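You operate a simulated robot arm through the tools that you are given. There is no shell and no other tool. Be economical: measure what you need, move in short steps, check, and stop when the job is done.

Carry out the task below with a simulated two-armed robot. There is one attempt and no reset: what you move stays moved.

JOB
Fit the lane piece in the rig, latch both ends and check it.
Fine: carry it with both hands; switch the rig on for the check and leave it on.

The check looks at the end state, three seconds after you hand in, the way a careful person would. Anything else that was tipped, shoved, dropped, spilled or broken makes it a failure.

ROBOT AND FRAMES
Two 6-joint arms with two-finger parallel grippers on one trunk, on a base that drives. Base frame: it is fixed to the floor where the robot stands at the start and does not move with it; the origin is under the middle of the robot, x ahead of it, y to its left, z up. Units: m, degrees, N and s.
The left shoulder is at the start at [0.08, 0.216, 1.571], the right one opposite. With the tool pointing down near the work surface each hand reaches from about 0.1 to 0.66 m from the robot's upright axis, wherever it stands, measured 20 degrees to its own side. Places, roughly: lane rig [0.6, -0.8, 0.8]; left rig lever [0.4, -0.5, 0.8]; rests of the lane rig [0.5, -0.8, 0.9]; rig check button [0.7, -0.8, 0.9]; rig switch [0.7, -0.7, 0.9]; right rig lever [0.4, -1, 0.8]. Payload 3.43 kg a hand.
The tool frame of a hand sits at the grasp point between the pads (the TCP): z along the fingers, y along the line on which they close. The tips reach 0.03 m beyond it. Largest opening 0.094 m; finger width 0.028, thickness 0.01; the body of the gripper, 0.05 by 0.096 m, starts 0.055 m behind the TCP.
Orientation is that of the tool frame in the base frame, as a unit quaternion [w, x, y, z]. With the fingers straight down and closing along the base's y, the tool's x points along the base's -x, its y along +y and its z along -z.

CONTROLS
- The arms move only by the tool drive_tool. It takes "left_motion", "right_motion" or both (then of equal length, played together; a hand with none holds still); each is a list of rows, each a list of 6 numbers: the shift along the base's x, y, z in units of 40 mm (1.0 is 40 mm), then the turn, a rotation vector about the base's x, y, z in units of 5 degrees (1.0 is 5 degrees). In form: [[dx, dy, dz, wx, wy, wz], ...]. A call has 1 to 20 rows; each row shifts and turns the commanded pose from where the row before left it. "left_fingers" and "right_fingers" are, for a hand that has rows, the closure, from 0 (fully open) to 1 (shut), set as the call begins (left out, the last holds). A call with a number of a shift or a turn outside -1 to 1 is refused whole. A row lasts 0.2 s, in which the tool goes at most 0.05 m and 8.6 degrees; a call with a longer step from one row to the next is refused whole, and so is a gripper value outside its range. Where a pose cannot be reached the arm comes as near as it can. A force on the tool above 40 N (or 10 N above the force at the start of the call, whichever is more), or a blocked arm, ends the call early, and 0.2 s more pass. The fingers move at their own pace (about 0.072 m/s each) and stop on an object; they squeeze with about 30 N. The grip force told is the motor's: it shows also when the fingers shut on nothing. Time passes only in rows, and 0.2 s behind the last, so rows that do not move let the fingers close. The reply holds the time, the measured pose of the TCP, the force on the tool along the base axes, the opening and the grip force, in the units named above and with some noise, with the torque about the TCP (base axes, N m) and any sound that the robot's microphone picked up, and new pictures: "show" is both (left out), scene, wrist or none (wrist: the cameras of the hands that moved).
- Cameras (640 x 400 px; columns grow to the right, rows downward): "scene" is now at [0.0935, -0.0205, 1.7209]; the picture's right is [-0.44, -0.90, 0.00], its down [-0.77, 0.38, -0.52] and it looks along [0.47, -0.23, -0.85] (base axes); focal length 274 px, centre (320, 200). "left" rides on the left gripper at [0.076, -0.014, -0.102] in its tool frame; the picture's right is [0.18, 0.98, 0.00], its down [-0.75, 0.14, -0.64] and it looks along [-0.63, 0.12, 0.77] (tool axes); focal length 243 px, centre (320, 200). "right" rides on the right gripper at [0.076, 0.014, -0.103] in its tool frame; the picture's right is [-0.18, 0.98, 0.00], its down [-0.75, -0.14, -0.64] and it looks along [-0.63, -0.12, 0.77] (tool axes); focal length 243 px, centre (320, 200). There is no depth. A picture from a camera that has moved, and an enlarged one, comes with that camera's place and axes in the base frame and with its lens. The place of the scene camera against the robot may be out by one fixed shift of up to 0.012 m in any direction.
- lift_body(by): slides the trunk up (or, below 0, down) by that many m; the arms and the scene camera ride with it, the base frame stays. It gives what a move gives, with no picture.
- roll_base(legs): drives the robot by 1 to 6 legs, each [ahead, left, turn to the left] in m, m and degrees, along the robot's own axes; the way and the turn of a leg run together, so that a leg with both is an arc; at most 1.5 m and 180 degrees a leg. The arms and the cameras ride along, it lands a little off, and it stops where it bumps. It gives what a move gives, and a new picture of the scene camera.
- pan_tilt(pan, tilt): turns the head with the scene camera to pan (to the left, within 86 degrees either way) and tilt (down, from -29 to 69), counted from straight ahead of the robot. It gives what a move gives, and a new picture of the scene camera.
- zoom(camera, box): a new picture of the part [left, top, right, bottom] of that camera's present view, enlarged. No time passes.
- hand_in(): hands the job in; it is judged then, once.

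Go step by step. Nothing tells you exact positions but the pictures and the camera data: compare them with the known pose of the tool, close in by small moves and look again before you grip or let go. The budget is 120 turns and 260 pictures, counting those below and the enlarged ones. Unless the task says otherwise, let go and move clear before handing in, and close with one line.

The tools are called after "Emit:" as a command line: name --argument value ..., lists and objects as JSON in quotes. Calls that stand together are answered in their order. drive_tool: Moves the arms, as the interface text tells. Its arguments: {"type":"object","properties":{"left_motion":{"type":"array","items":{"type":"array","items":{"type":"number"}}},"left_fingers":{"type":"number"},"right_motion":{"type":"array","items":{"type":"array","items":{"type":"number"}}},"right_fingers":{"type":"number"},"show":{"type":"string","enum":["both","scene","wrist","none"]}},"required":[]} The other tools are called the same way: lift_body (by) slides the trunk up or down; roll_base (legs) drives the base; pan_tilt (pan, tilt) turns the head that bears the scene camera; zoom (camera, box) takes an enlarged picture of a part of a camera's view; hand_in () hands the job in.

At the start:

```text
t: 0.0
left_ee_pos: [0.6268, -0.1222, 1.1959]
left_ee_rot: [0.0, 0.0, 1.0, 0.0]
left_contact_force: [0.2, 0.4, 0.2]
left_torque: [0.0, 0.02, -0.05]
left_finger_gap: 0.0941
left_gripper_force: 0.1
right_ee_pos: [0.3203, -0.3993, 0.9993]
right_ee_rot: [0.0, 0.0, 1.0, 0.001]
right_contact_force: [0.2, 0.6, 0.6]
right_torque: [-0.01, 0.0, 0.03]
right_finger_gap: 0.0938
right_gripper_force: 0.0
trunk travel left (down, up): [-0.801, 0.039]
robot x, y, heading: [0.0015, 0.001, 0.0]
head pan, tilt: [-26.3, 58.6]
```

scene: 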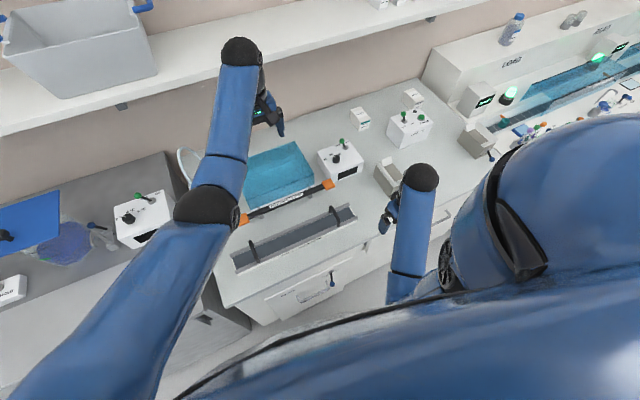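
right: 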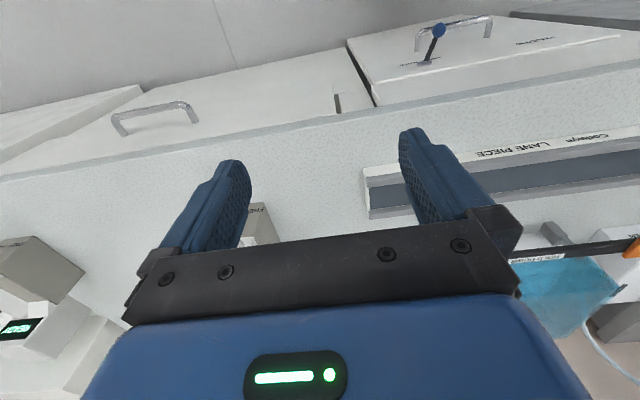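
left: 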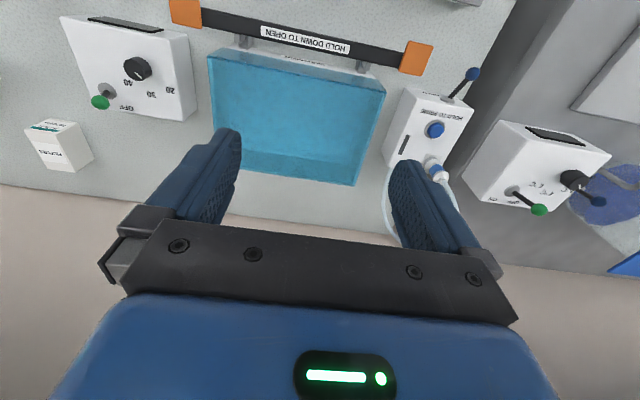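

I see a long grey lane tray labelled "LANE PIECE" on the bench ahead; the rig should be to its right. I look around first.

Emit:
zoom --camera "scene" --box '[200, 60, 480, 320]'

Emit:
pan_tilt --pan -60 --tilt 40

```text
1.54 times, centred on (340, 190) of scene
camera zoom: at [0.0935, -0.0205, 1.7209], right [-0.44, -0.9, 0.0], down [-0.77, 0.38, -0.52], along [0.47, -0.23, -0.85], focal length 421 px, centre (289, 215)
```

zoom: 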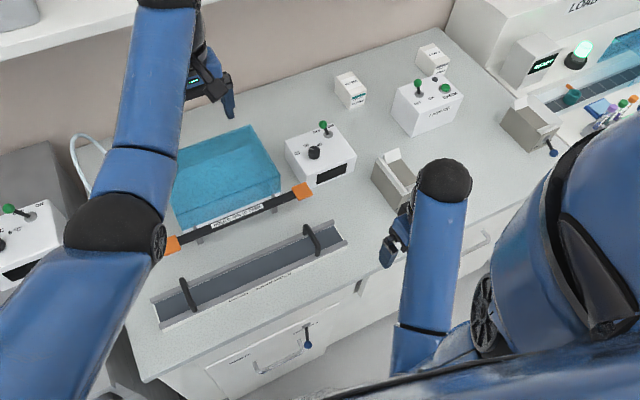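

```text
t: 1.0
left_ee_pos: [0.6263, -0.123, 1.195]
left_ee_rot: [0.0, 0.0, 1.0, 0.0]
left_contact_force: [1.1, 0.4, -0.1]
left_torque: [-0.02, -0.02, -0.02]
left_finger_gap: 0.0938
left_gripper_force: 0.0
right_ee_pos: [0.32, -0.3999, 0.9987]
right_ee_rot: [0.0, -0.001, 1.0, 0.0]
right_contact_force: [0.1, -1.2, 1.1]
right_torque: [0.01, 0.0, 0.01]
right_finger_gap: 0.094
right_gripper_force: 0.1
trunk travel left (down, up): [-0.801, 0.039]
robot x, y, heading: [0.0008, -0.0007, 0.1]
head pan, tilt: [-60.0, 40.0]
camera scene: at [0.0752, -0.064, 1.746], right [-0.87, -0.5, 0.0], down [-0.32, 0.56, -0.77], along [0.38, -0.66, -0.64], focal length 274 px, centre (320, 200)
```

scene: 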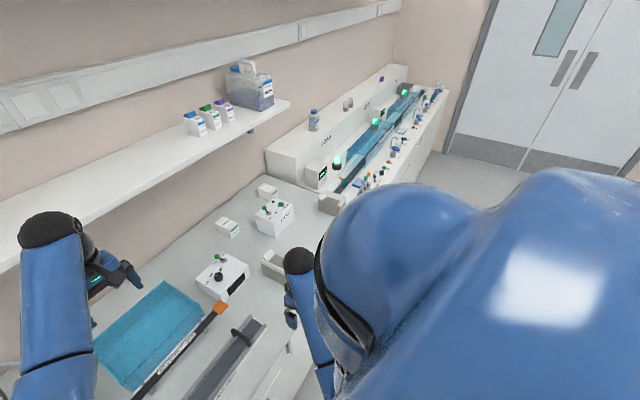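

The lane piece lies at about x 0.48, y 0.1 to -0.35, with two dark handles; the rig is the two grey blocks and the control box to the right (y about -0.5 to -1.0). I raise the hands clear, and drive right to inspect the rig.

Emit:
drive_tool --right_motion '[[0, 0, 1, 0, 0, 0], [0, 0, 1, 0, 0, 0], [0, 0, 1, 0, 0, 0], [0, 0, 1, 0, 0, 0], [0, 0, 1, 0, 0, 0], [0, 0, 0, 0, 0, 0]]' --left_motion '[[-1, 0.5, 0, 0, 0, 0], [-1, 0.5, 0, 0, 0, 0], [-1, 1, 0, 0, 0, 0], [-1, 1, 0, 0, 0, 0], [-1, 1, 0, 0, 0, 0], [-1, 1, 0, 0, 0, 0]]' --show "none"

Emit:
pan_tilt --pan -20 --tilt 60

Emit:
roll_base --legs '[[0, -0.65, 0]]'

```text
refused: row 3 steps farther than a row can; nothing moved
```

```text
t: 2.1
left_ee_pos: [0.6264, -0.1233, 1.196]
left_ee_rot: [0.0, 0.0, 1.0, 0.0]
left_contact_force: [-0.4, -0.2, -0.6]
left_torque: [0.01, 0.01, -0.03]
left_finger_gap: 0.0939
left_gripper_force: 0.1
right_ee_pos: [0.3192, -0.3999, 1.0]
right_ee_rot: [-0.001, 0.001, 1.0, 0.001]
right_contact_force: [-0.6, 0.0, -0.1]
right_torque: [0.03, 0.01, 0.0]
right_finger_gap: 0.0939
right_gripper_force: 0.0
trunk travel left (down, up): [-0.801, 0.039]
robot x, y, heading: [-0.0017, 0.0004, -0.1]
head pan, tilt: [-20.0, 60.0]
camera scene: at [0.0951, -0.0131, 1.7193], right [-0.34, -0.94, 0.0], down [-0.81, 0.3, -0.5], along [0.47, -0.17, -0.87], focal length 274 px, centre (320, 200)
```

scene: 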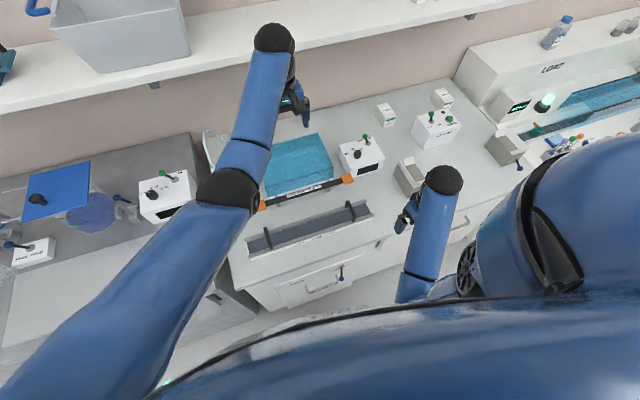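

```text
t: 5.7
left_ee_pos: [0.6224, -0.7871, 1.1949]
left_ee_rot: [0.0, 0.005, 1.0, -0.001]
left_contact_force: [0.0, -0.3, 0.1]
left_torque: [-0.04, -0.04, 0.0]
left_finger_gap: 0.094
left_gripper_force: 0.1
right_ee_pos: [0.3125, -1.0622, 1.0003]
right_ee_rot: [0.0, 0.004, 1.0, -0.001]
right_contact_force: [-0.1, 1.1, -0.2]
right_torque: [0.01, 0.0, -0.02]
right_finger_gap: 0.0941
right_gripper_force: 0.0
trunk travel left (down, up): [-0.801, 0.039]
robot x, y, heading: [-0.0027, -0.664, -0.3]
head pan, tilt: [-20.0, 60.0]
camera scene: at [0.0921, -0.6734, 1.7193], right [-0.35, -0.94, 0.0], down [-0.81, 0.3, -0.5], along [0.47, -0.18, -0.87], focal length 274 px, centre (320, 200)
```

scene: 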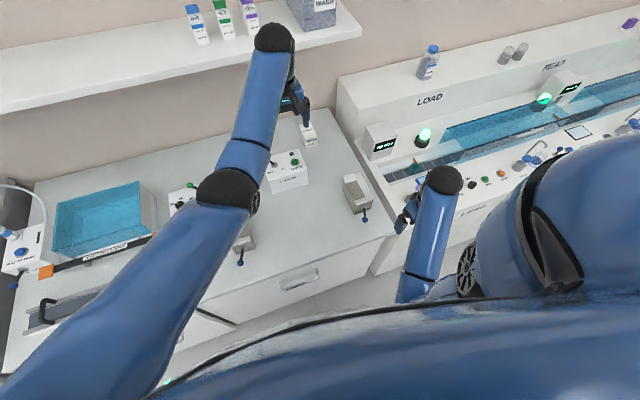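

The rig is now ahead: two grey blocks with levers on their front and the box with switch and button between and behind. I move the arms aside to see it.

Emit:
drive_tool --right_motion '[[0, -0.5, 1, 0, 0, 0], [0, -0.5, 1, 0, 0, 0], [0, -0.5, 1, 0, 0, 0], [0, -0.5, 1, 0, 0, 0], [0, 0, 1, 0, 0, 0], [0, 0, 0, 0, 0, 0], [0, 0, 0, 0, 0, 0], [0, 0, 0, 0, 0, 0]]' --left_motion '[[-0.9, 0.8, 0, 0, 0, 0], [-0.9, 0.8, 0, 0, 0, 0], [-0.9, 0.8, 0, 0, 0, 0], [-0.9, 0.8, 0, 0, 0, 0], [-0.9, 0.8, 0, 0, 0, 0], [-0.9, 0.8, 0, 0, 0, 0], [-0.7, 0.8, 0, 0, 0, 0], [0, 0.8, 0, 0, 0, 0]]' --show "scene"

```text
t: 7.5
left_ee_pos: [0.5071, -0.6047, 1.0363]
left_ee_rot: [0.001, 0.005, 1.0, 0.0]
left_contact_force: [-0.4, 0.5, 0.3]
left_torque: [-0.01, 0.0, 0.0]
left_finger_gap: 0.0937
left_gripper_force: 0.0
left hand out of reach, approached as far as the arm can: row 1, 2, 3, 4, 5, 6, 7, 8
right_ee_pos: [0.326, -1.1514, 1.0091]
right_ee_rot: [0.001, 0.004, 1.0, 0.0]
right_contact_force: [-1.2, 0.0, -0.3]
right_torque: [0.01, 0.0, -0.01]
right_finger_gap: 0.0942
right_gripper_force: 0.1
right hand out of reach, approached as far as the arm can: row 1, 2, 3, 4, 5
trunk travel left (down, up): [-0.801, 0.039]
robot x, y, heading: [-0.0026, -0.6598, -0.4]
head pan, tilt: [-20.0, 60.0]
camera scene: at [0.0924, -0.6746, 1.7193], right [-0.35, -0.94, 0.0], down [-0.81, 0.3, -0.5], along [0.47, -0.18, -0.87], focal length 274 px, centre (320, 200)
```

scene: 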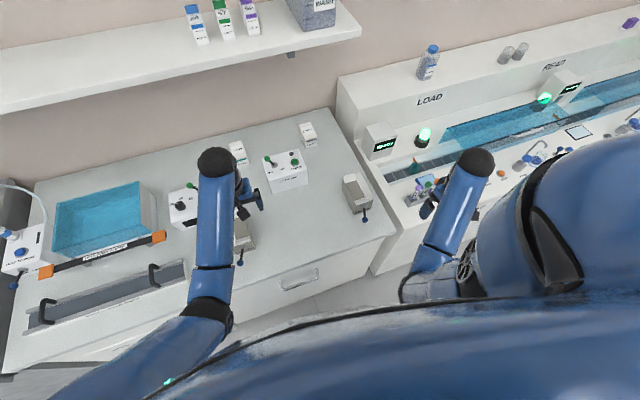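

The rig is mostly visible now. I take enlarged views of the rig and of the lane piece.

Emit:
zoom --camera "scene" --box '[210, 110, 400, 290]'

Emit:
zoom --camera "scene" --box '[0, 170, 220, 350]'

Emit:
zoom --camera "left" --box '[0, 0, 640, 400]'

Emit:
zoom --camera "right" --box '[0, 0, 640, 400]'

```text
2.22 times, centred on (305, 200) of scene
camera zoom: at [0.0924, -0.6746, 1.7193], right [-0.35, -0.94, 0.0], down [-0.81, 0.3, -0.5], along [0.47, -0.18, -0.87], focal length 608 px, centre (353, 200)
```

zoom: 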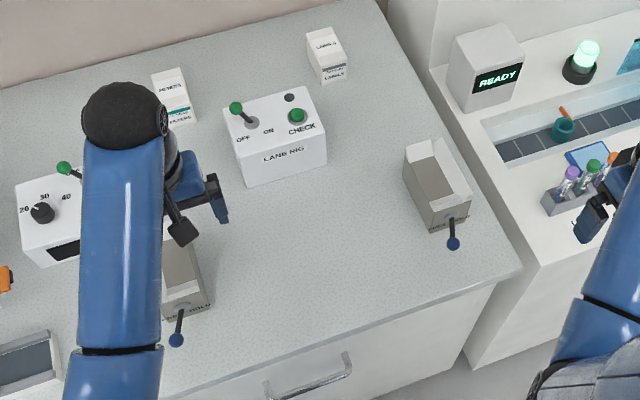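

```text
2.22 times, centred on (110, 260) of scene
camera zoom: at [0.0924, -0.6746, 1.7193], right [-0.35, -0.94, 0.0], down [-0.81, 0.3, -0.5], along [0.47, -0.18, -0.87], focal length 608 px, centre (787, 67)
```

zoom: 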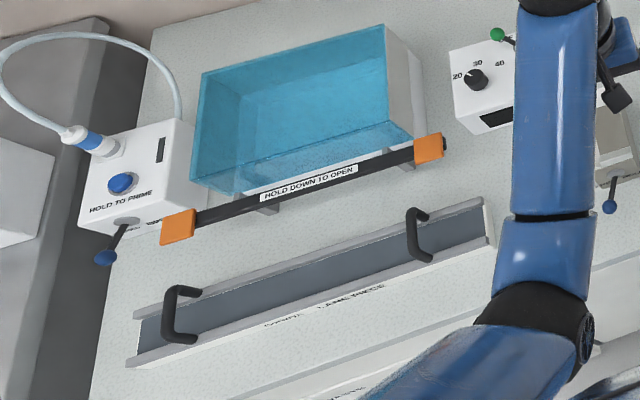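

```text
1.00 times, centred on (320, 200) of left (not enlarged: the box is as wide or as high as the picture)
camera zoom: at [0.432, -0.6173, 1.1388], right [-0.18, 0.98, 0.0], down [0.75, 0.14, 0.64], along [0.63, 0.11, -0.77], focal length 243 px, centre (320, 200)
```

zoom: 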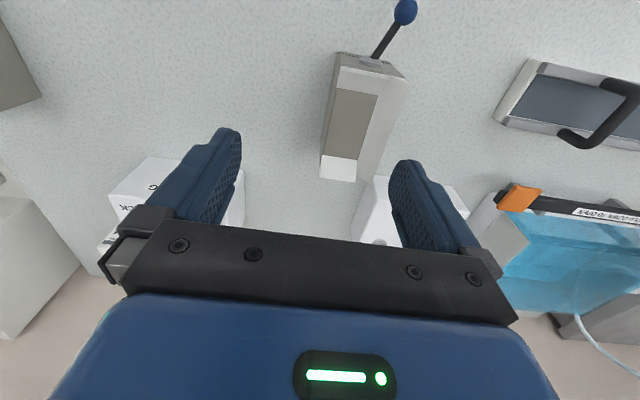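

```text
1.00 times, centred on (320, 200) of right (not enlarged: the box is as wide or as high as the picture)
camera zoom: at [0.2508, -1.1367, 1.1103], right [0.19, 0.98, 0.0], down [0.75, -0.15, 0.64], along [0.63, -0.13, -0.77], focal length 243 px, centre (320, 200)
```

zoom: 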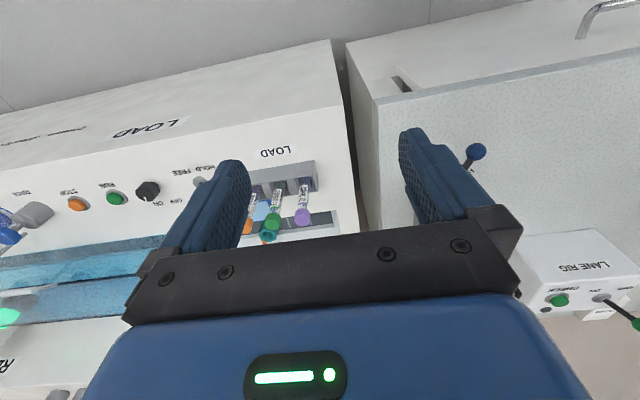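

I look closer at the left rest through the left wrist camera and the right rest from the scene camera.

Emit:
zoom --camera "left" --box '[290, 0, 450, 200]'

Emit:
zoom --camera "scene" --box '[320, 160, 390, 230]'

Emit:
zoom --camera "scene" --box '[250, 130, 320, 200]'

Emit:
zoom --camera "scene" --box '[220, 205, 270, 275]'

```text
2.00 times, centred on (370, 100) of left
camera zoom: at [0.432, -0.6173, 1.1388], right [-0.18, 0.98, 0.0], down [0.75, 0.14, 0.64], along [0.63, 0.11, -0.77], focal length 485 px, centre (220, 400)
```

zoom: 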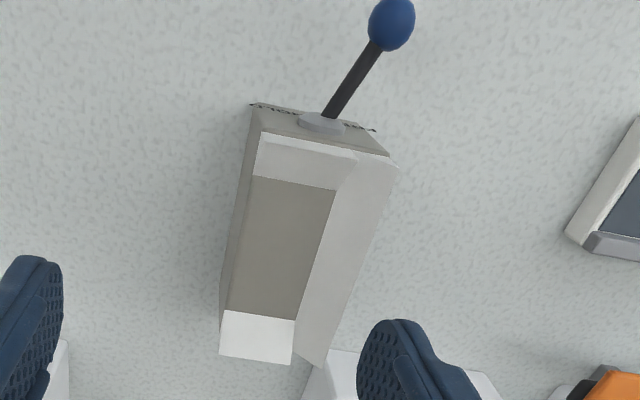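

```text
5.71 times, centred on (355, 195) of scene
camera zoom: at [0.0924, -0.6746, 1.7193], right [-0.35, -0.94, 0.0], down [-0.81, 0.3, -0.5], along [0.47, -0.18, -0.87], focal length 1564 px, centre (120, 229)
```

zoom: 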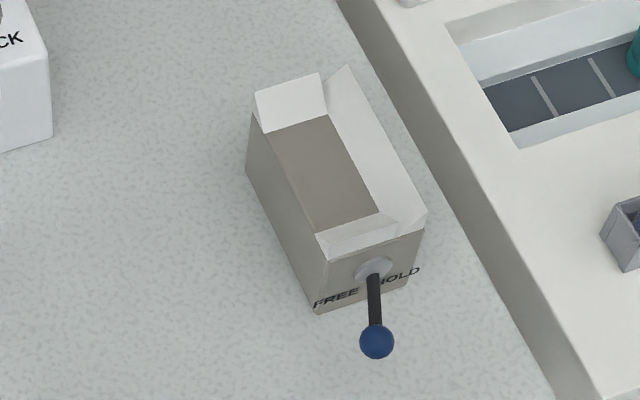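

```text
5.71 times, centred on (285, 165) of scene
camera zoom: at [0.0924, -0.6746, 1.7193], right [-0.35, -0.94, 0.0], down [-0.81, 0.3, -0.5], along [0.47, -0.18, -0.87], focal length 1564 px, centre (520, 400)
```

zoom: 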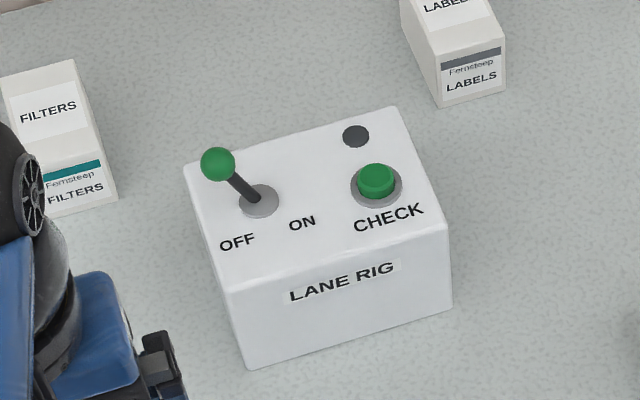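

```text
5.71 times, centred on (245, 240) of scene
camera zoom: at [0.0924, -0.6746, 1.7193], right [-0.35, -0.94, 0.0], down [-0.81, 0.3, -0.5], along [0.47, -0.18, -0.87], focal length 1564 px, centre (749, -29)
```

zoom: 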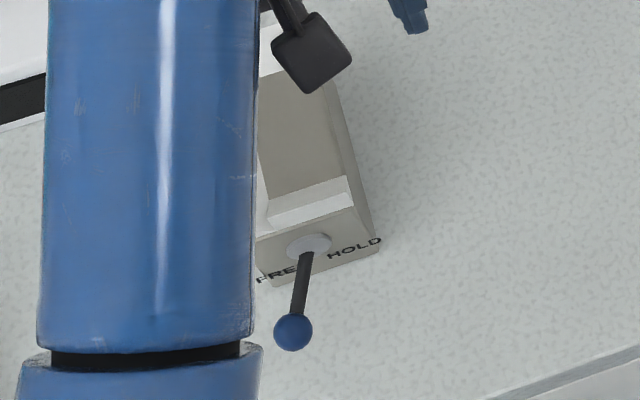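

Each rest has bevelled walls at front, back and outer side; both levers lean to FREE (+y) and must go to HOLD (-y); the switch leans OFF. Now I go back to the lane piece, centring the robot on it (y about -0.115).

Emit:
drive_tool --left_motion '[[-0.5, 0, 0, 0, 0, 0], [-0.5, 0, 0, 0, 0, 0], [-0.5, 0, 0, 0, 0, 0], [-0.5, 0, 0, 0, 0, 0], [0, 0, 0, 0, 0, 0]]' --right_motion '[[0.5, 0.5, 0, 0, 0, 0], [0.5, 0.5, 0, 0, 0, 0], [0.5, 0.5, 0, 0, 0, 0], [0.5, 0.5, 0, 0, 0, 0], [0, 0, 0, 0, 0, 0]]' --show "none"

```text
t: 8.7
left_ee_pos: [0.4343, -0.6077, 1.0137]
left_ee_rot: [0.002, 0.003, 1.0, -0.001]
left_contact_force: [-0.3, 0.1, -0.6]
left_torque: [0.03, -0.02, 0.01]
left_finger_gap: 0.094
left_gripper_force: 0.1
left hand out of reach, approached as far as the arm can: row 1, 2, 3, 4
right_ee_pos: [0.405, -1.0727, 1.0084]
right_ee_rot: [0.0, 0.004, 1.0, -0.001]
right_contact_force: [0.3, 0.2, -0.5]
right_torque: [0.0, 0.01, -0.02]
right_finger_gap: 0.0938
right_gripper_force: 0.0
trunk travel left (down, up): [-0.801, 0.039]
robot x, y, heading: [-0.0027, -0.6631, -0.7]
head pan, tilt: [-20.0, 60.0]
```

Emit:
roll_base --legs '[[0, 0.548, 0.6]]'

Emit:
pan_tilt --pan 0 --tilt 65

Emit:
zoom --camera "left" --box '[0, 0, 640, 400]'

Emit:
zoom --camera "right" --box '[0, 0, 640, 400]'

```text
t: 11.9
left_ee_pos: [0.4318, -0.0493, 1.0136]
left_ee_rot: [0.002, -0.005, 1.0, 0.0]
left_contact_force: [-0.2, 0.2, -0.4]
left_torque: [0.0, 0.01, 0.0]
left_finger_gap: 0.0938
left_gripper_force: 0.0
right_ee_pos: [0.4118, -0.5132, 1.0079]
right_ee_rot: [0.0, -0.004, 1.0, 0.001]
right_contact_force: [-0.6, -0.6, -0.6]
right_torque: [0.05, -0.04, 0.0]
right_finger_gap: 0.0943
right_gripper_force: 0.1
trunk travel left (down, up): [-0.801, 0.039]
robot x, y, heading: [-0.0008, -0.1087, 0.8]
head pan, tilt: [-20.0, 60.0]
camera scene: at [0.0919, -0.1229, 1.7192], right [-0.33, -0.94, 0.0], down [-0.82, 0.29, -0.5], along [0.47, -0.16, -0.87], focal length 274 px, centre (320, 200)
```

scene: 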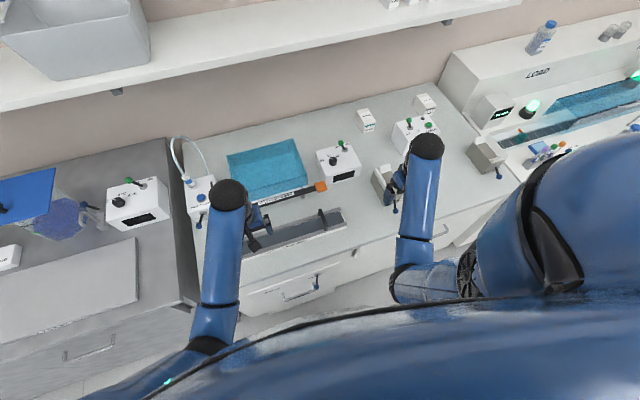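

```text
t: 12.8
left_ee_pos: [0.4331, -0.0483, 1.0123]
left_ee_rot: [0.002, -0.005, 1.0, -0.001]
left_contact_force: [-0.2, -0.9, -0.3]
left_torque: [0.01, 0.0, 0.01]
left_finger_gap: 0.094
left_gripper_force: 0.1
right_ee_pos: [0.4139, -0.5106, 1.009]
right_ee_rot: [0.001, -0.005, 1.0, 0.0]
right_contact_force: [-0.2, -0.1, 0.9]
right_torque: [0.04, 0.03, 0.02]
right_finger_gap: 0.0941
right_gripper_force: 0.0
trunk travel left (down, up): [-0.801, 0.039]
robot x, y, heading: [-0.0049, -0.1079, 0.7]
head pan, tilt: [0.0, 65.0]
camera scene: at [0.0897, -0.0971, 1.7137], right [0.01, -1.0, 0.0], down [-0.91, -0.01, -0.42], along [0.42, 0.0, -0.91], focal length 274 px, centre (320, 200)
```

scene: 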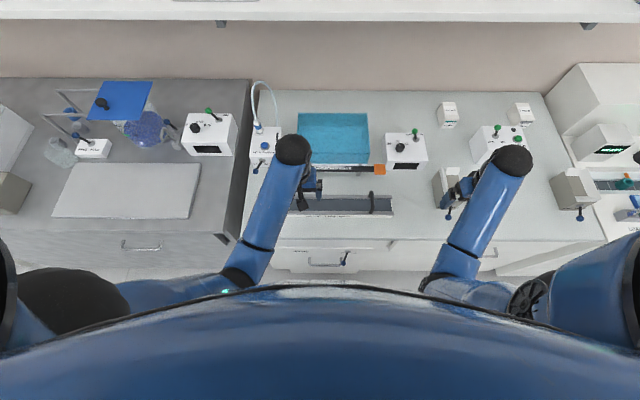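

```text
1.00 times, centred on (320, 200) of left (not enlarged: the box is as wide or as high as the picture)
camera zoom: at [0.357, -0.0611, 1.116], right [-0.19, 0.98, 0.0], down [0.75, 0.15, 0.64], along [0.63, 0.12, -0.76], focal length 243 px, centre (320, 200)
```

zoom: 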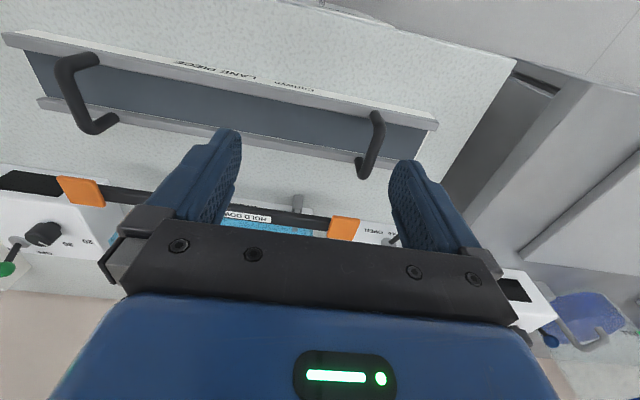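

```text
1.00 times, centred on (320, 200) of right (not enlarged: the box is as wide or as high as the picture)
camera zoom: at [0.336, -0.4971, 1.1101], right [0.17, 0.98, 0.0], down [0.76, -0.13, 0.64], along [0.63, -0.11, -0.77], focal length 243 px, centre (320, 200)
```

zoom: 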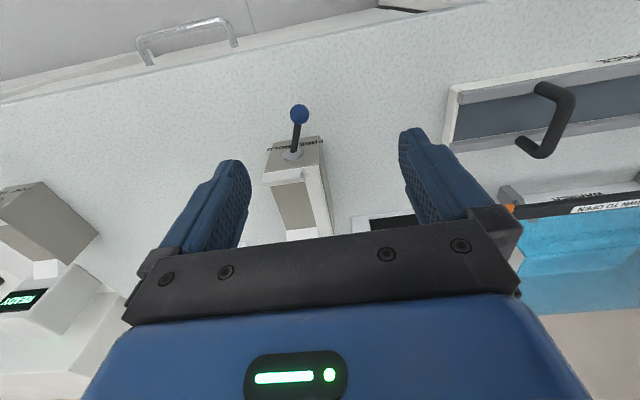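

The handles compute to about (0.472, 0.017, 0.87) and (0.475, -0.278, 0.87), with bars along x. I move both hands above them.

Emit:
drive_tool --left_motion '[[0.14, 0.232, -0.22, 0, 0, 0], [0.14, 0.232, -0.22, 0, 0, 0], [0.14, 0.232, -0.22, 0, 0, 0], [0.14, 0.232, -0.22, 0, 0, 0], [0.14, 0.232, -0.22, 0, 0, 0], [0.14, 0.232, -0.22, 0, 0, 0], [0.14, 0.232, -0.22, 0, 0, 0], [0, 0, 0, 0, 0, 0]]' --right_motion '[[0.218, 0.832, -0.21, 0, 0, 0], [0.218, 0.832, -0.21, 0, 0, 0], [0.218, 0.832, -0.21, 0, 0, 0], [0.218, 0.832, -0.21, 0, 0, 0], [0.218, 0.832, -0.21, 0, 0, 0], [0.218, 0.832, -0.21, 0, 0, 0], [0.218, 0.832, -0.21, 0, 0, 0], [0, 0, 0, 0, 0, 0]]'

```text
t: 14.6
left_ee_pos: [0.4737, 0.0172, 0.9519]
left_ee_rot: [0.002, -0.006, 1.0, -0.001]
left_contact_force: [0.1, -0.3, 0.2]
left_torque: [0.0, -0.01, 0.0]
left_finger_gap: 0.0942
left_gripper_force: 0.1
right_ee_pos: [0.4713, -0.2787, 0.9494]
right_ee_rot: [0.0, -0.005, 1.0, 0.0]
right_contact_force: [-0.1, -0.7, 0.0]
right_torque: [0.01, -0.01, -0.04]
right_finger_gap: 0.0941
right_gripper_force: 0.0
trunk travel left (down, up): [-0.801, 0.039]
robot x, y, heading: [-0.0045, -0.1082, 0.4]
head pan, tilt: [0.0, 65.0]
camera scene: at [0.0896, -0.0976, 1.7137], right [0.01, -1.0, 0.0], down [-0.91, -0.01, -0.42], along [0.42, 0.0, -0.91], focal length 274 px, centre (320, 200)
camera right: at [0.3951, -0.2638, 1.05], right [0.17, 0.98, 0.0], down [0.76, -0.13, 0.64], along [0.63, -0.11, -0.77], focal length 243 px, centre (320, 200)
camera left: at [0.3976, 0.0044, 1.054], right [-0.19, 0.98, 0.0], down [0.75, 0.15, 0.65], along [0.63, 0.12, -0.76], focal length 243 px, centre (320, 200)
```

scene: 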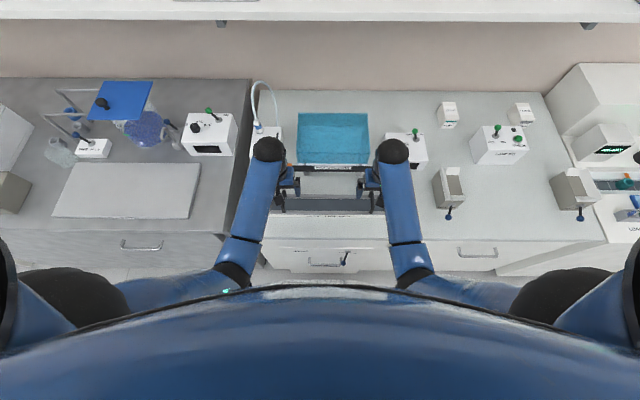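
right: 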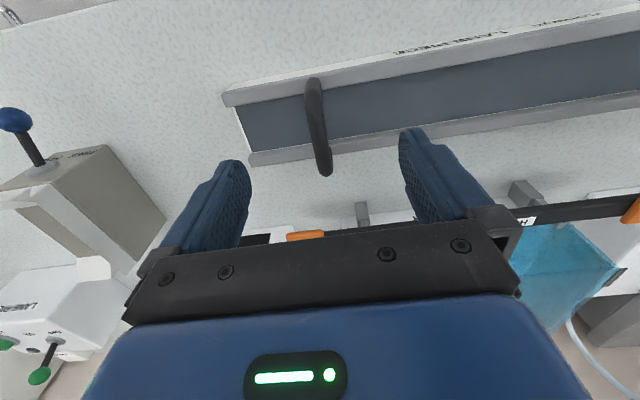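
left: 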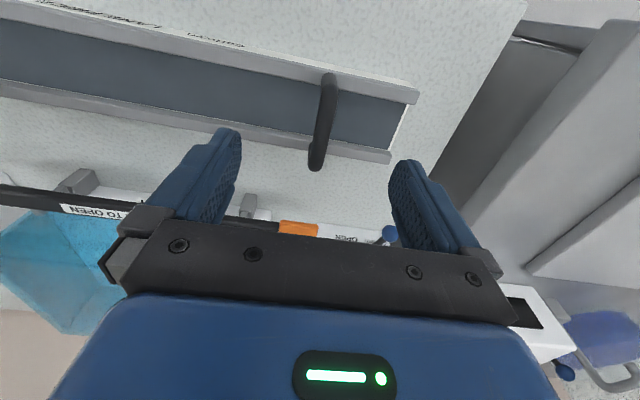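

Both hands are centred over the handles. I descend most of the way and look again.

Emit:
drive_tool --left_motion '[[0, 0.03, -0.45, 0, 0, 0], [0, 0.03, -0.45, 0, 0, 0], [0, 0.02, -0.4, 0, 0, 0], [0, 0, 0, 0, 0, 0]]' --right_motion '[[0, 0, -0.45, 0, 0, 0], [0, 0, -0.45, 0, 0, 0], [0, 0, -0.4, 0, 0, 0], [0, 0, 0, 0, 0, 0]]' --show "wrist"

```text
t: 15.6
left_ee_pos: [0.4726, 0.0203, 0.8991]
left_ee_rot: [0.001, -0.005, 1.0, -0.001]
left_contact_force: [0.8, 0.4, 0.7]
left_torque: [-0.01, 0.01, 0.01]
left_finger_gap: 0.0941
left_gripper_force: 0.0
right_ee_pos: [0.4732, -0.2772, 0.8948]
right_ee_rot: [-0.001, -0.005, 1.0, 0.0]
right_contact_force: [0.0, -0.2, -0.2]
right_torque: [0.01, -0.01, 0.03]
right_finger_gap: 0.0941
right_gripper_force: 0.0
trunk travel left (down, up): [-0.801, 0.039]
robot x, y, heading: [-0.0038, -0.1084, 0.6]
head pan, tilt: [0.0, 65.0]
camera right: at [0.3961, -0.2641, 0.9979], right [0.17, 0.98, 0.0], down [0.76, -0.13, 0.64], along [0.63, -0.11, -0.77], focal length 243 px, centre (320, 200)
camera left: at [0.3965, 0.0064, 1.0017], right [-0.19, 0.98, 0.0], down [0.75, 0.15, 0.64], along [0.63, 0.12, -0.76], focal length 243 px, centre (320, 200)
```

right: 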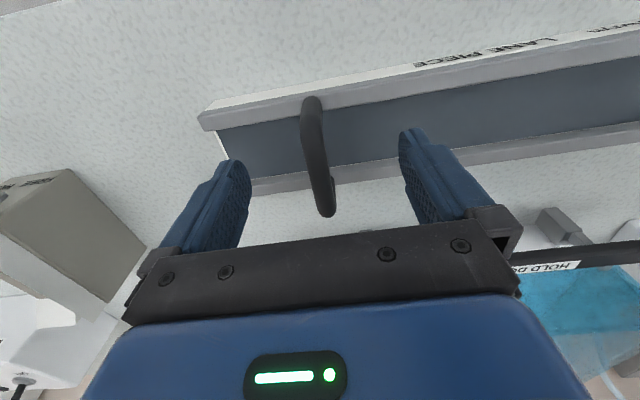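
left: 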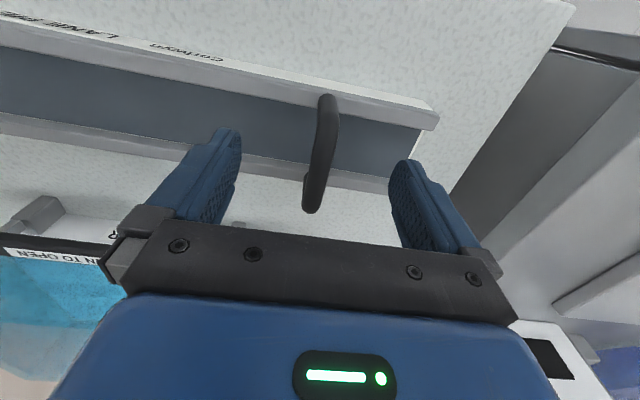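

Emit:
drive_tool --left_motion '[[0, 0, -0.4, 0, 0, 0], [0, 0, -0.35, 0, 0, 0], [0, 0, 0, 0, 0, 0]]' --right_motion '[[0, 0, -0.35, 0, 0, 0], [0, 0, -0.3, 0, 0, 0], [0, 0, 0, 0, 0, 0]]' --show "wrist"

```text
t: 16.4
left_ee_pos: [0.4692, 0.0214, 0.8688]
left_ee_rot: [0.001, -0.006, 1.0, 0.0]
left_contact_force: [0.2, -0.7, -0.8]
left_torque: [-0.01, -0.01, 0.01]
left_finger_gap: 0.094
left_gripper_force: 0.1
right_ee_pos: [0.4719, -0.2786, 0.8724]
right_ee_rot: [0.0, -0.005, 1.0, 0.0]
right_contact_force: [-0.8, -0.1, -0.6]
right_torque: [0.0, -0.02, 0.0]
right_finger_gap: 0.0939
right_gripper_force: 0.1
trunk travel left (down, up): [-0.801, 0.039]
robot x, y, heading: [-0.0052, -0.1088, 0.4]
head pan, tilt: [0.0, 65.0]
camera right: at [0.3962, -0.2648, 0.9729], right [0.17, 0.98, 0.0], down [0.76, -0.13, 0.64], along [0.63, -0.11, -0.77], focal length 243 px, centre (320, 200)
camera left: at [0.3948, 0.0067, 0.9719], right [-0.19, 0.98, 0.0], down [0.75, 0.15, 0.65], along [0.63, 0.12, -0.76], focal length 243 px, centre (320, 200)
```

right: 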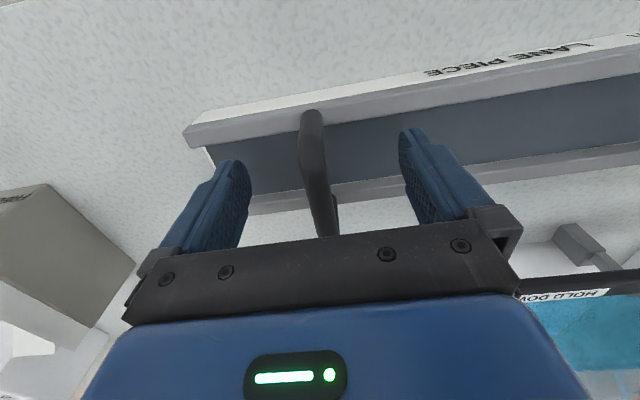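
left: 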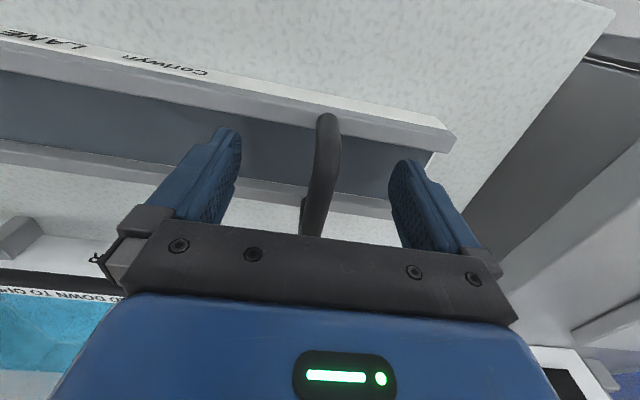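

The handles sit between the pads at TCP depth. I close both grippers.

Emit:
drive_tool --left_motion '[[0, 0, 0, 0, 0, 0], [0, 0, 0, 0, 0, 0], [0, 0, 0, 0, 0, 0], [0, 0, 0, 0, 0, 0], [0, 0, 0, 0, 0, 0], [0, 0, 0, 0, 0, 0]]' --right_motion '[[0, 0, 0, 0, 0, 0], [0, 0, 0, 0, 0, 0], [0, 0, 0, 0, 0, 0], [0, 0, 0, 0, 0, 0], [0, 0, 0, 0, 0, 0], [0, 0, 0, 0, 0, 0]]' --left_fingers 1 --right_fingers 1 --show "wrist"

```text
t: 17.8
left_ee_pos: [0.471, 0.0213, 0.8703]
left_ee_rot: [0.002, -0.006, 1.0, -0.001]
left_contact_force: [-0.4, 6.1, 1.8]
left_torque: [-0.08, -0.01, -0.38]
left_finger_gap: 0.0172
left_gripper_force: 30.3
right_ee_pos: [0.4729, -0.2793, 0.8723]
right_ee_rot: [0.0, -0.004, 1.0, 0.0]
right_contact_force: [0.4, -6.5, 0.1]
right_torque: [0.02, -0.04, -0.37]
right_finger_gap: 0.0171
right_gripper_force: 30.1
trunk travel left (down, up): [-0.801, 0.039]
robot x, y, heading: [-0.0039, -0.1098, 0.9]
head pan, tilt: [0.0, 65.0]
camera right: at [0.3963, -0.2651, 0.9729], right [0.18, 0.98, 0.0], down [0.76, -0.13, 0.64], along [0.63, -0.11, -0.77], focal length 243 px, centre (320, 200)
camera left: at [0.395, 0.0067, 0.9721], right [-0.19, 0.98, 0.0], down [0.75, 0.15, 0.64], along [0.63, 0.12, -0.76], focal length 243 px, centre (320, 200)
```

right: 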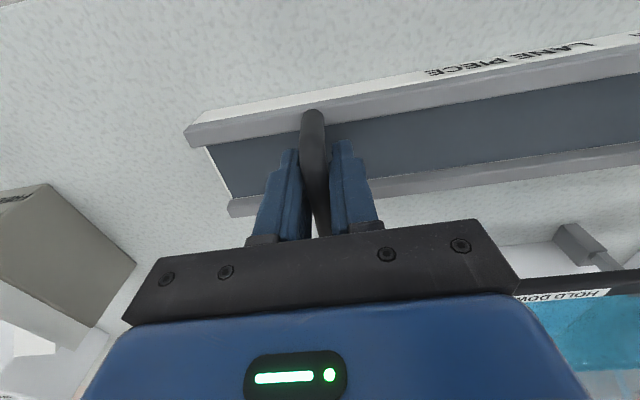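
left: 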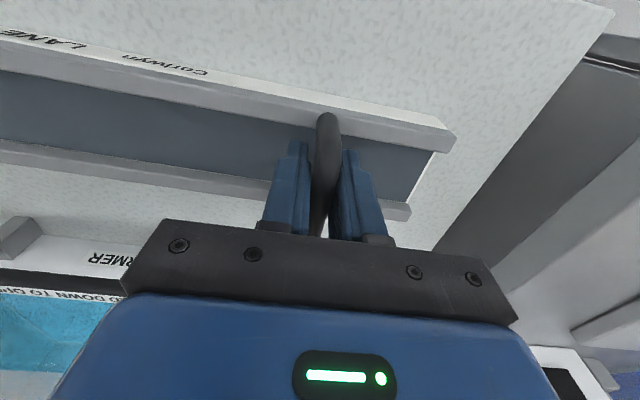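

Both handles are held (17 mm gap, 30 N). I lift with the trunk, then the arms.

Emit:
lift_body --by 0.037

Emit:
drive_tool --left_motion '[[0, 0, 0.35, 0, 0, 0], [0, 0, 0.5, 0, 0, 0], [0, 0, 0.5, 0, 0, 0], [0, 0, 0.5, 0, 0, 0], [0, 0, 0.5, 0, 0, 0], [0, 0, 0.35, 0, 0, 0], [0, 0, 0, 0, 0, 0]]' --right_motion '[[0, 0, 0.35, 0, 0, 0], [0, 0, 0.5, 0, 0, 0], [0, 0, 0.5, 0, 0, 0], [0, 0, 0.5, 0, 0, 0], [0, 0, 0.5, 0, 0, 0], [0, 0, 0.35, 0, 0, 0], [0, 0, 0, 0, 0, 0]]'

```text
t: 18.6
left_ee_pos: [0.4707, 0.0206, 0.9064]
left_ee_rot: [0.001, -0.005, 1.0, -0.001]
left_contact_force: [-1.7, 8.5, -3.8]
left_torque: [-0.02, -0.03, -0.35]
left_finger_gap: 0.017
left_gripper_force: 30.0
right_ee_pos: [0.4714, -0.2794, 0.9072]
right_ee_rot: [-0.001, -0.005, 1.0, 0.0]
right_contact_force: [1.4, -10.8, -3.7]
right_torque: [0.04, 0.18, -0.32]
right_finger_gap: 0.0171
right_gripper_force: 30.4
trunk travel left (down, up): [-0.838, 0.002]
robot x, y, heading: [-0.0018, -0.1069, 0.4]
head pan, tilt: [0.0, 65.0]
```

```text
t: 20.2
left_ee_pos: [0.4722, 0.0215, 1.0145]
left_ee_rot: [0.001, -0.005, 1.0, -0.002]
left_contact_force: [-2.3, 2.9, -3.4]
left_torque: [-0.05, 0.09, -0.43]
left_finger_gap: 0.0172
left_gripper_force: 30.1
right_ee_pos: [0.4717, -0.2786, 1.0183]
right_ee_rot: [-0.001, -0.005, 1.0, 0.0]
right_contact_force: [3.6, -2.0, -3.7]
right_torque: [0.0, -0.07, -0.48]
right_finger_gap: 0.0175
right_gripper_force: 29.7
trunk travel left (down, up): [-0.838, 0.002]
robot x, y, heading: [-0.0059, -0.1098, 0.5]
head pan, tilt: [0.0, 65.0]
camera scene: at [0.0911, -0.0974, 1.7506], right [0.01, -1.0, 0.0], down [-0.91, -0.01, -0.42], along [0.42, 0.0, -0.91], focal length 274 px, centre (320, 200)
camera right: at [0.3968, -0.2652, 1.1193], right [0.17, 0.98, 0.0], down [0.76, -0.13, 0.64], along [0.63, -0.11, -0.77], focal length 243 px, centre (320, 200)
camera left: at [0.396, 0.0071, 1.117], right [-0.19, 0.98, 0.0], down [0.75, 0.15, 0.64], along [0.63, 0.12, -0.77], focal length 243 px, centre (320, 200)
```

scene: 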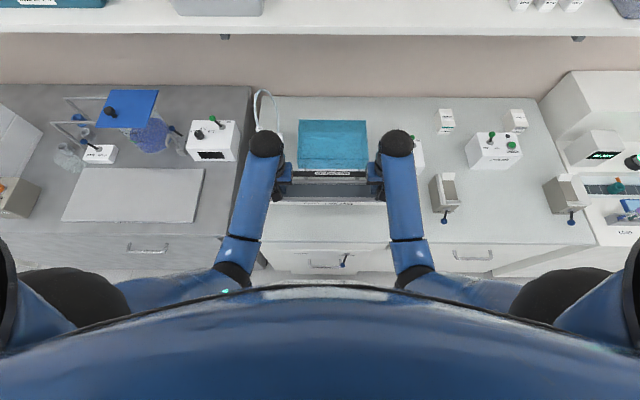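
right: 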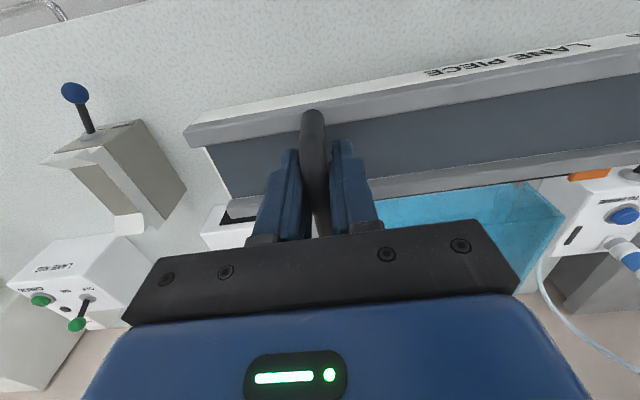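
left: 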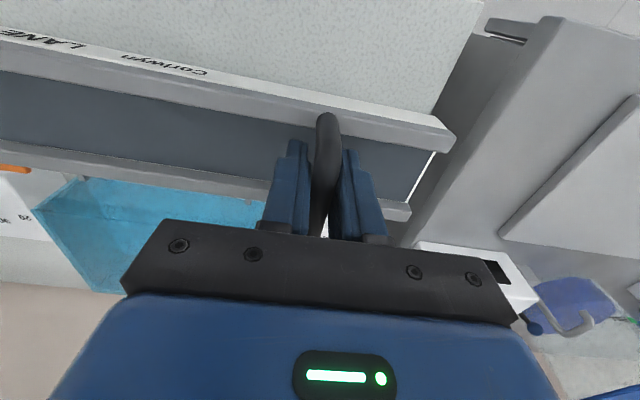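

The piece is up 0.145 m and level. I zoom in on the rests to compute how far to drive.

Emit:
zoom --camera "scene" --box '[410, 120, 610, 240]'

Emit:
zoom --camera "right" --box '[20, 70, 200, 250]'

```text
3.20 times, centred on (510, 180) of scene
camera zoom: at [0.0911, -0.0974, 1.7506], right [0.01, -1.0, 0.0], down [-0.91, -0.01, -0.42], along [0.42, 0.0, -0.91], focal length 876 px, centre (-288, 264)
```

zoom: 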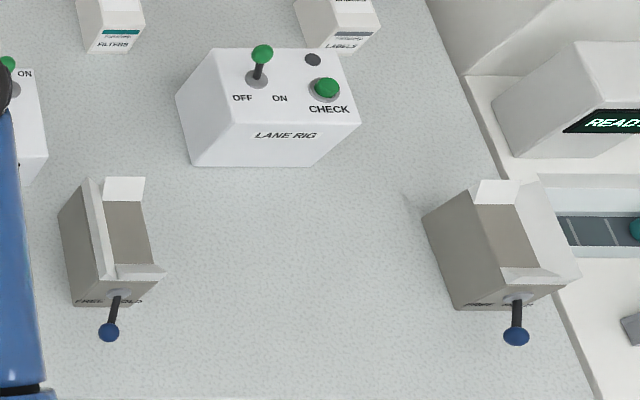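

```text
2.22 times, centred on (110, 160) of right
camera zoom: at [0.3968, -0.2652, 1.1193], right [0.17, 0.98, 0.0], down [0.76, -0.13, 0.64], along [0.63, -0.11, -0.77], focal length 539 px, centre (787, 289)
```

zoom: 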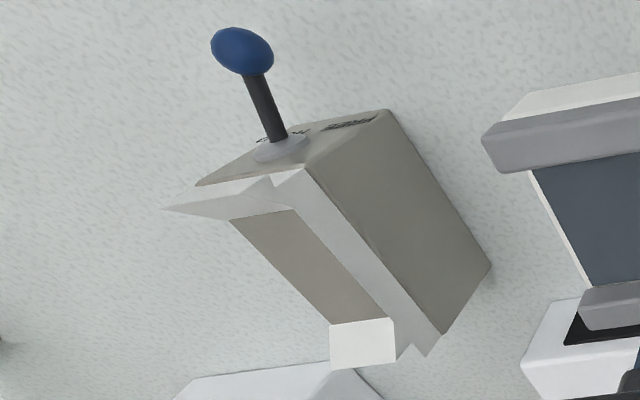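

Triangulated: rest floors at z≈0.87, x 0.50–0.58 (centre 0.54); y extents give a centre of about -0.781. The piece centre is at (0.472, -0.129), so I drive right ~0.64 m and fine-tune with the arms.

Emit:
roll_base --legs '[[0, -0.64, -0.5]]'

Emit:
zoom --camera "right" --box '[0, 0, 640, 400]'

Emit:
zoom --camera "left" --box '[0, 0, 640, 400]'

```text
t: 23.7
left_ee_pos: [0.4759, -0.6203, 1.0134]
left_ee_rot: [0.002, -0.001, 1.0, -0.002]
left_contact_force: [-3.1, -15.3, -2.7]
left_torque: [0.05, 0.02, -0.41]
left_finger_gap: 0.0174
left_gripper_force: 29.7
right_ee_pos: [0.4753, -0.9205, 1.0172]
right_ee_rot: [-0.001, -0.001, 1.0, -0.002]
right_contact_force: [2.6, 14.8, -3.5]
right_torque: [-0.08, 0.04, -0.46]
right_finger_gap: 0.0171
right_gripper_force: 30.0
trunk travel left (down, up): [-0.838, 0.002]
robot x, y, heading: [-0.0007, -0.7457, -0.0]
head pan, tilt: [0.0, 65.0]
camera scene: at [0.0949, -0.7353, 1.7506], right [0.0, -1.0, 0.0], down [-0.91, 0.0, -0.42], along [0.42, 0.0, -0.91], focal length 274 px, centre (320, 200)
```

scene: 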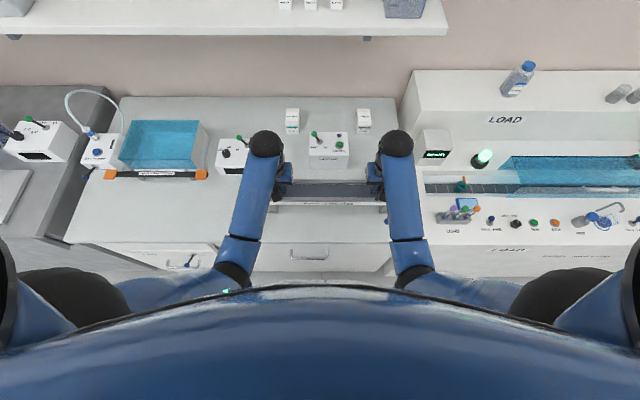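

```text
1.00 times, centred on (320, 200) of right (not enlarged: the box is as wide or as high as the picture)
camera zoom: at [0.3996, -0.9062, 1.1194], right [0.18, 0.98, 0.0], down [0.75, -0.14, 0.64], along [0.63, -0.12, -0.77], focal length 243 px, centre (320, 200)
```

zoom: 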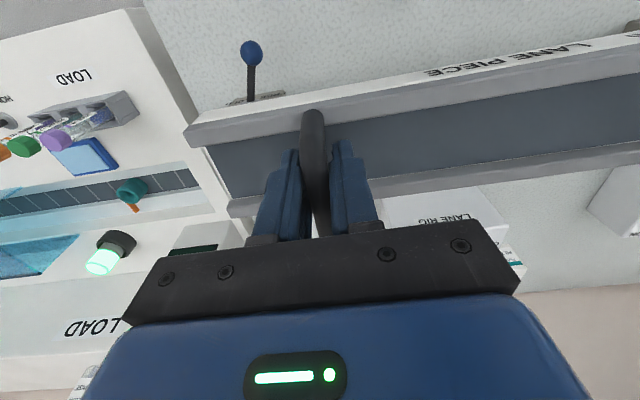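

```text
1.00 times, centred on (320, 200) of left (not enlarged: the box is as wide or as high as the picture)
camera zoom: at [0.4006, -0.6338, 1.1166], right [-0.19, 0.98, 0.0], down [0.75, 0.15, 0.64], along [0.63, 0.12, -0.77], focal length 243 px, centre (320, 200)
```

zoom: 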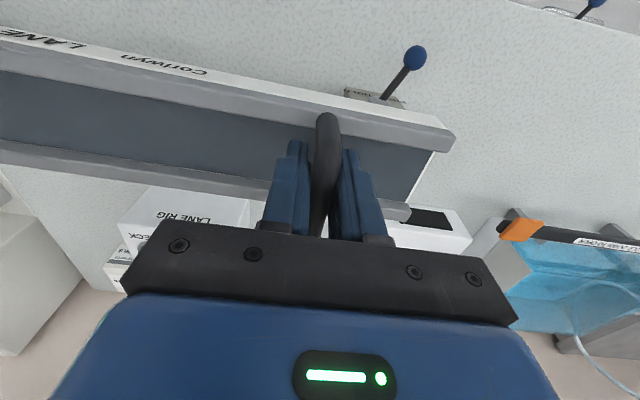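

The piece midpoint is at (0.4756, -0.770); I shift it to about (0.540, -0.780) while still high.

Emit:
drive_tool --left_motion '[[0.4, -0.06, 0, 0, 0, 0], [0.4, -0.06, 0, 0, 0, 0], [0.4, -0.06, 0, 0, 0, 0], [0.4, -0.06, 0, 0, 0, 0], [0, 0, 0, 0, 0, 0], [0, 0, 0, 0, 0, 0]]' --right_motion '[[0.4, -0.06, 0, 0, 0, 0], [0.4, -0.06, 0, 0, 0, 0], [0.4, -0.06, 0, 0, 0, 0], [0.4, -0.06, 0, 0, 0, 0], [0, 0, 0, 0, 0, 0], [0, 0, 0, 0, 0, 0]]'

```text
t: 25.1
left_ee_pos: [0.5395, -0.6327, 1.0148]
left_ee_rot: [0.003, -0.001, 1.0, -0.002]
left_contact_force: [-1.9, 4.6, -4.1]
left_torque: [-0.02, 0.06, -0.42]
left_finger_gap: 0.0172
left_gripper_force: 30.3
right_ee_pos: [0.5396, -0.9328, 1.0178]
right_ee_rot: [0.001, -0.002, 1.0, 0.0]
right_contact_force: [1.8, -6.0, -3.3]
right_torque: [0.06, 0.0, -0.36]
right_finger_gap: 0.0174
right_gripper_force: 29.8
trunk travel left (down, up): [-0.838, 0.002]
robot x, y, heading: [-0.0018, -0.7449, -0.1]
head pan, tilt: [0.0, 65.0]
camera scene: at [0.094, -0.7374, 1.7507], right [0.0, -1.0, 0.0], down [-0.91, 0.0, -0.42], along [0.42, 0.0, -0.91], focal length 274 px, centre (320, 200)
camera right: at [0.4632, -0.917, 1.1201], right [0.18, 0.98, 0.0], down [0.75, -0.14, 0.64], along [0.63, -0.12, -0.77], focal length 243 px, centre (320, 200)
camera left: at [0.4636, -0.6449, 1.1169], right [-0.19, 0.98, 0.0], down [0.75, 0.14, 0.64], along [0.63, 0.12, -0.77], focal length 243 px, centre (320, 200)
```

scene: 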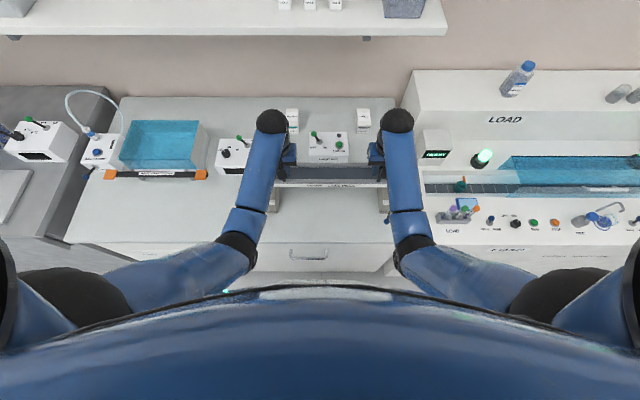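
right: 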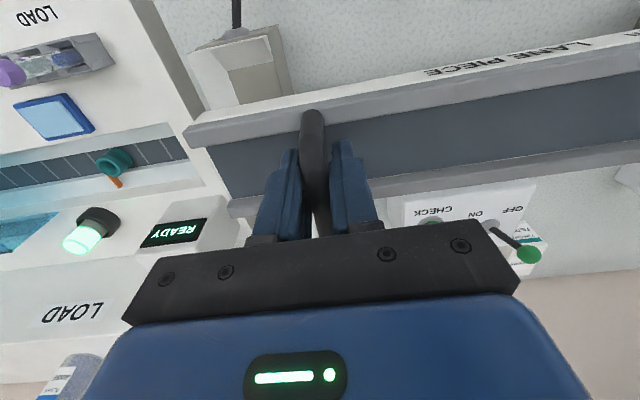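
left: 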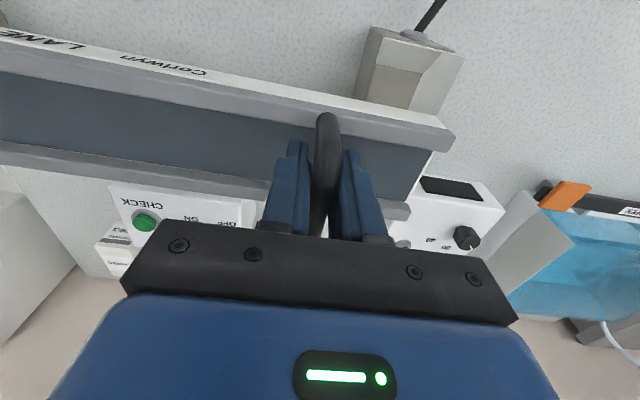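

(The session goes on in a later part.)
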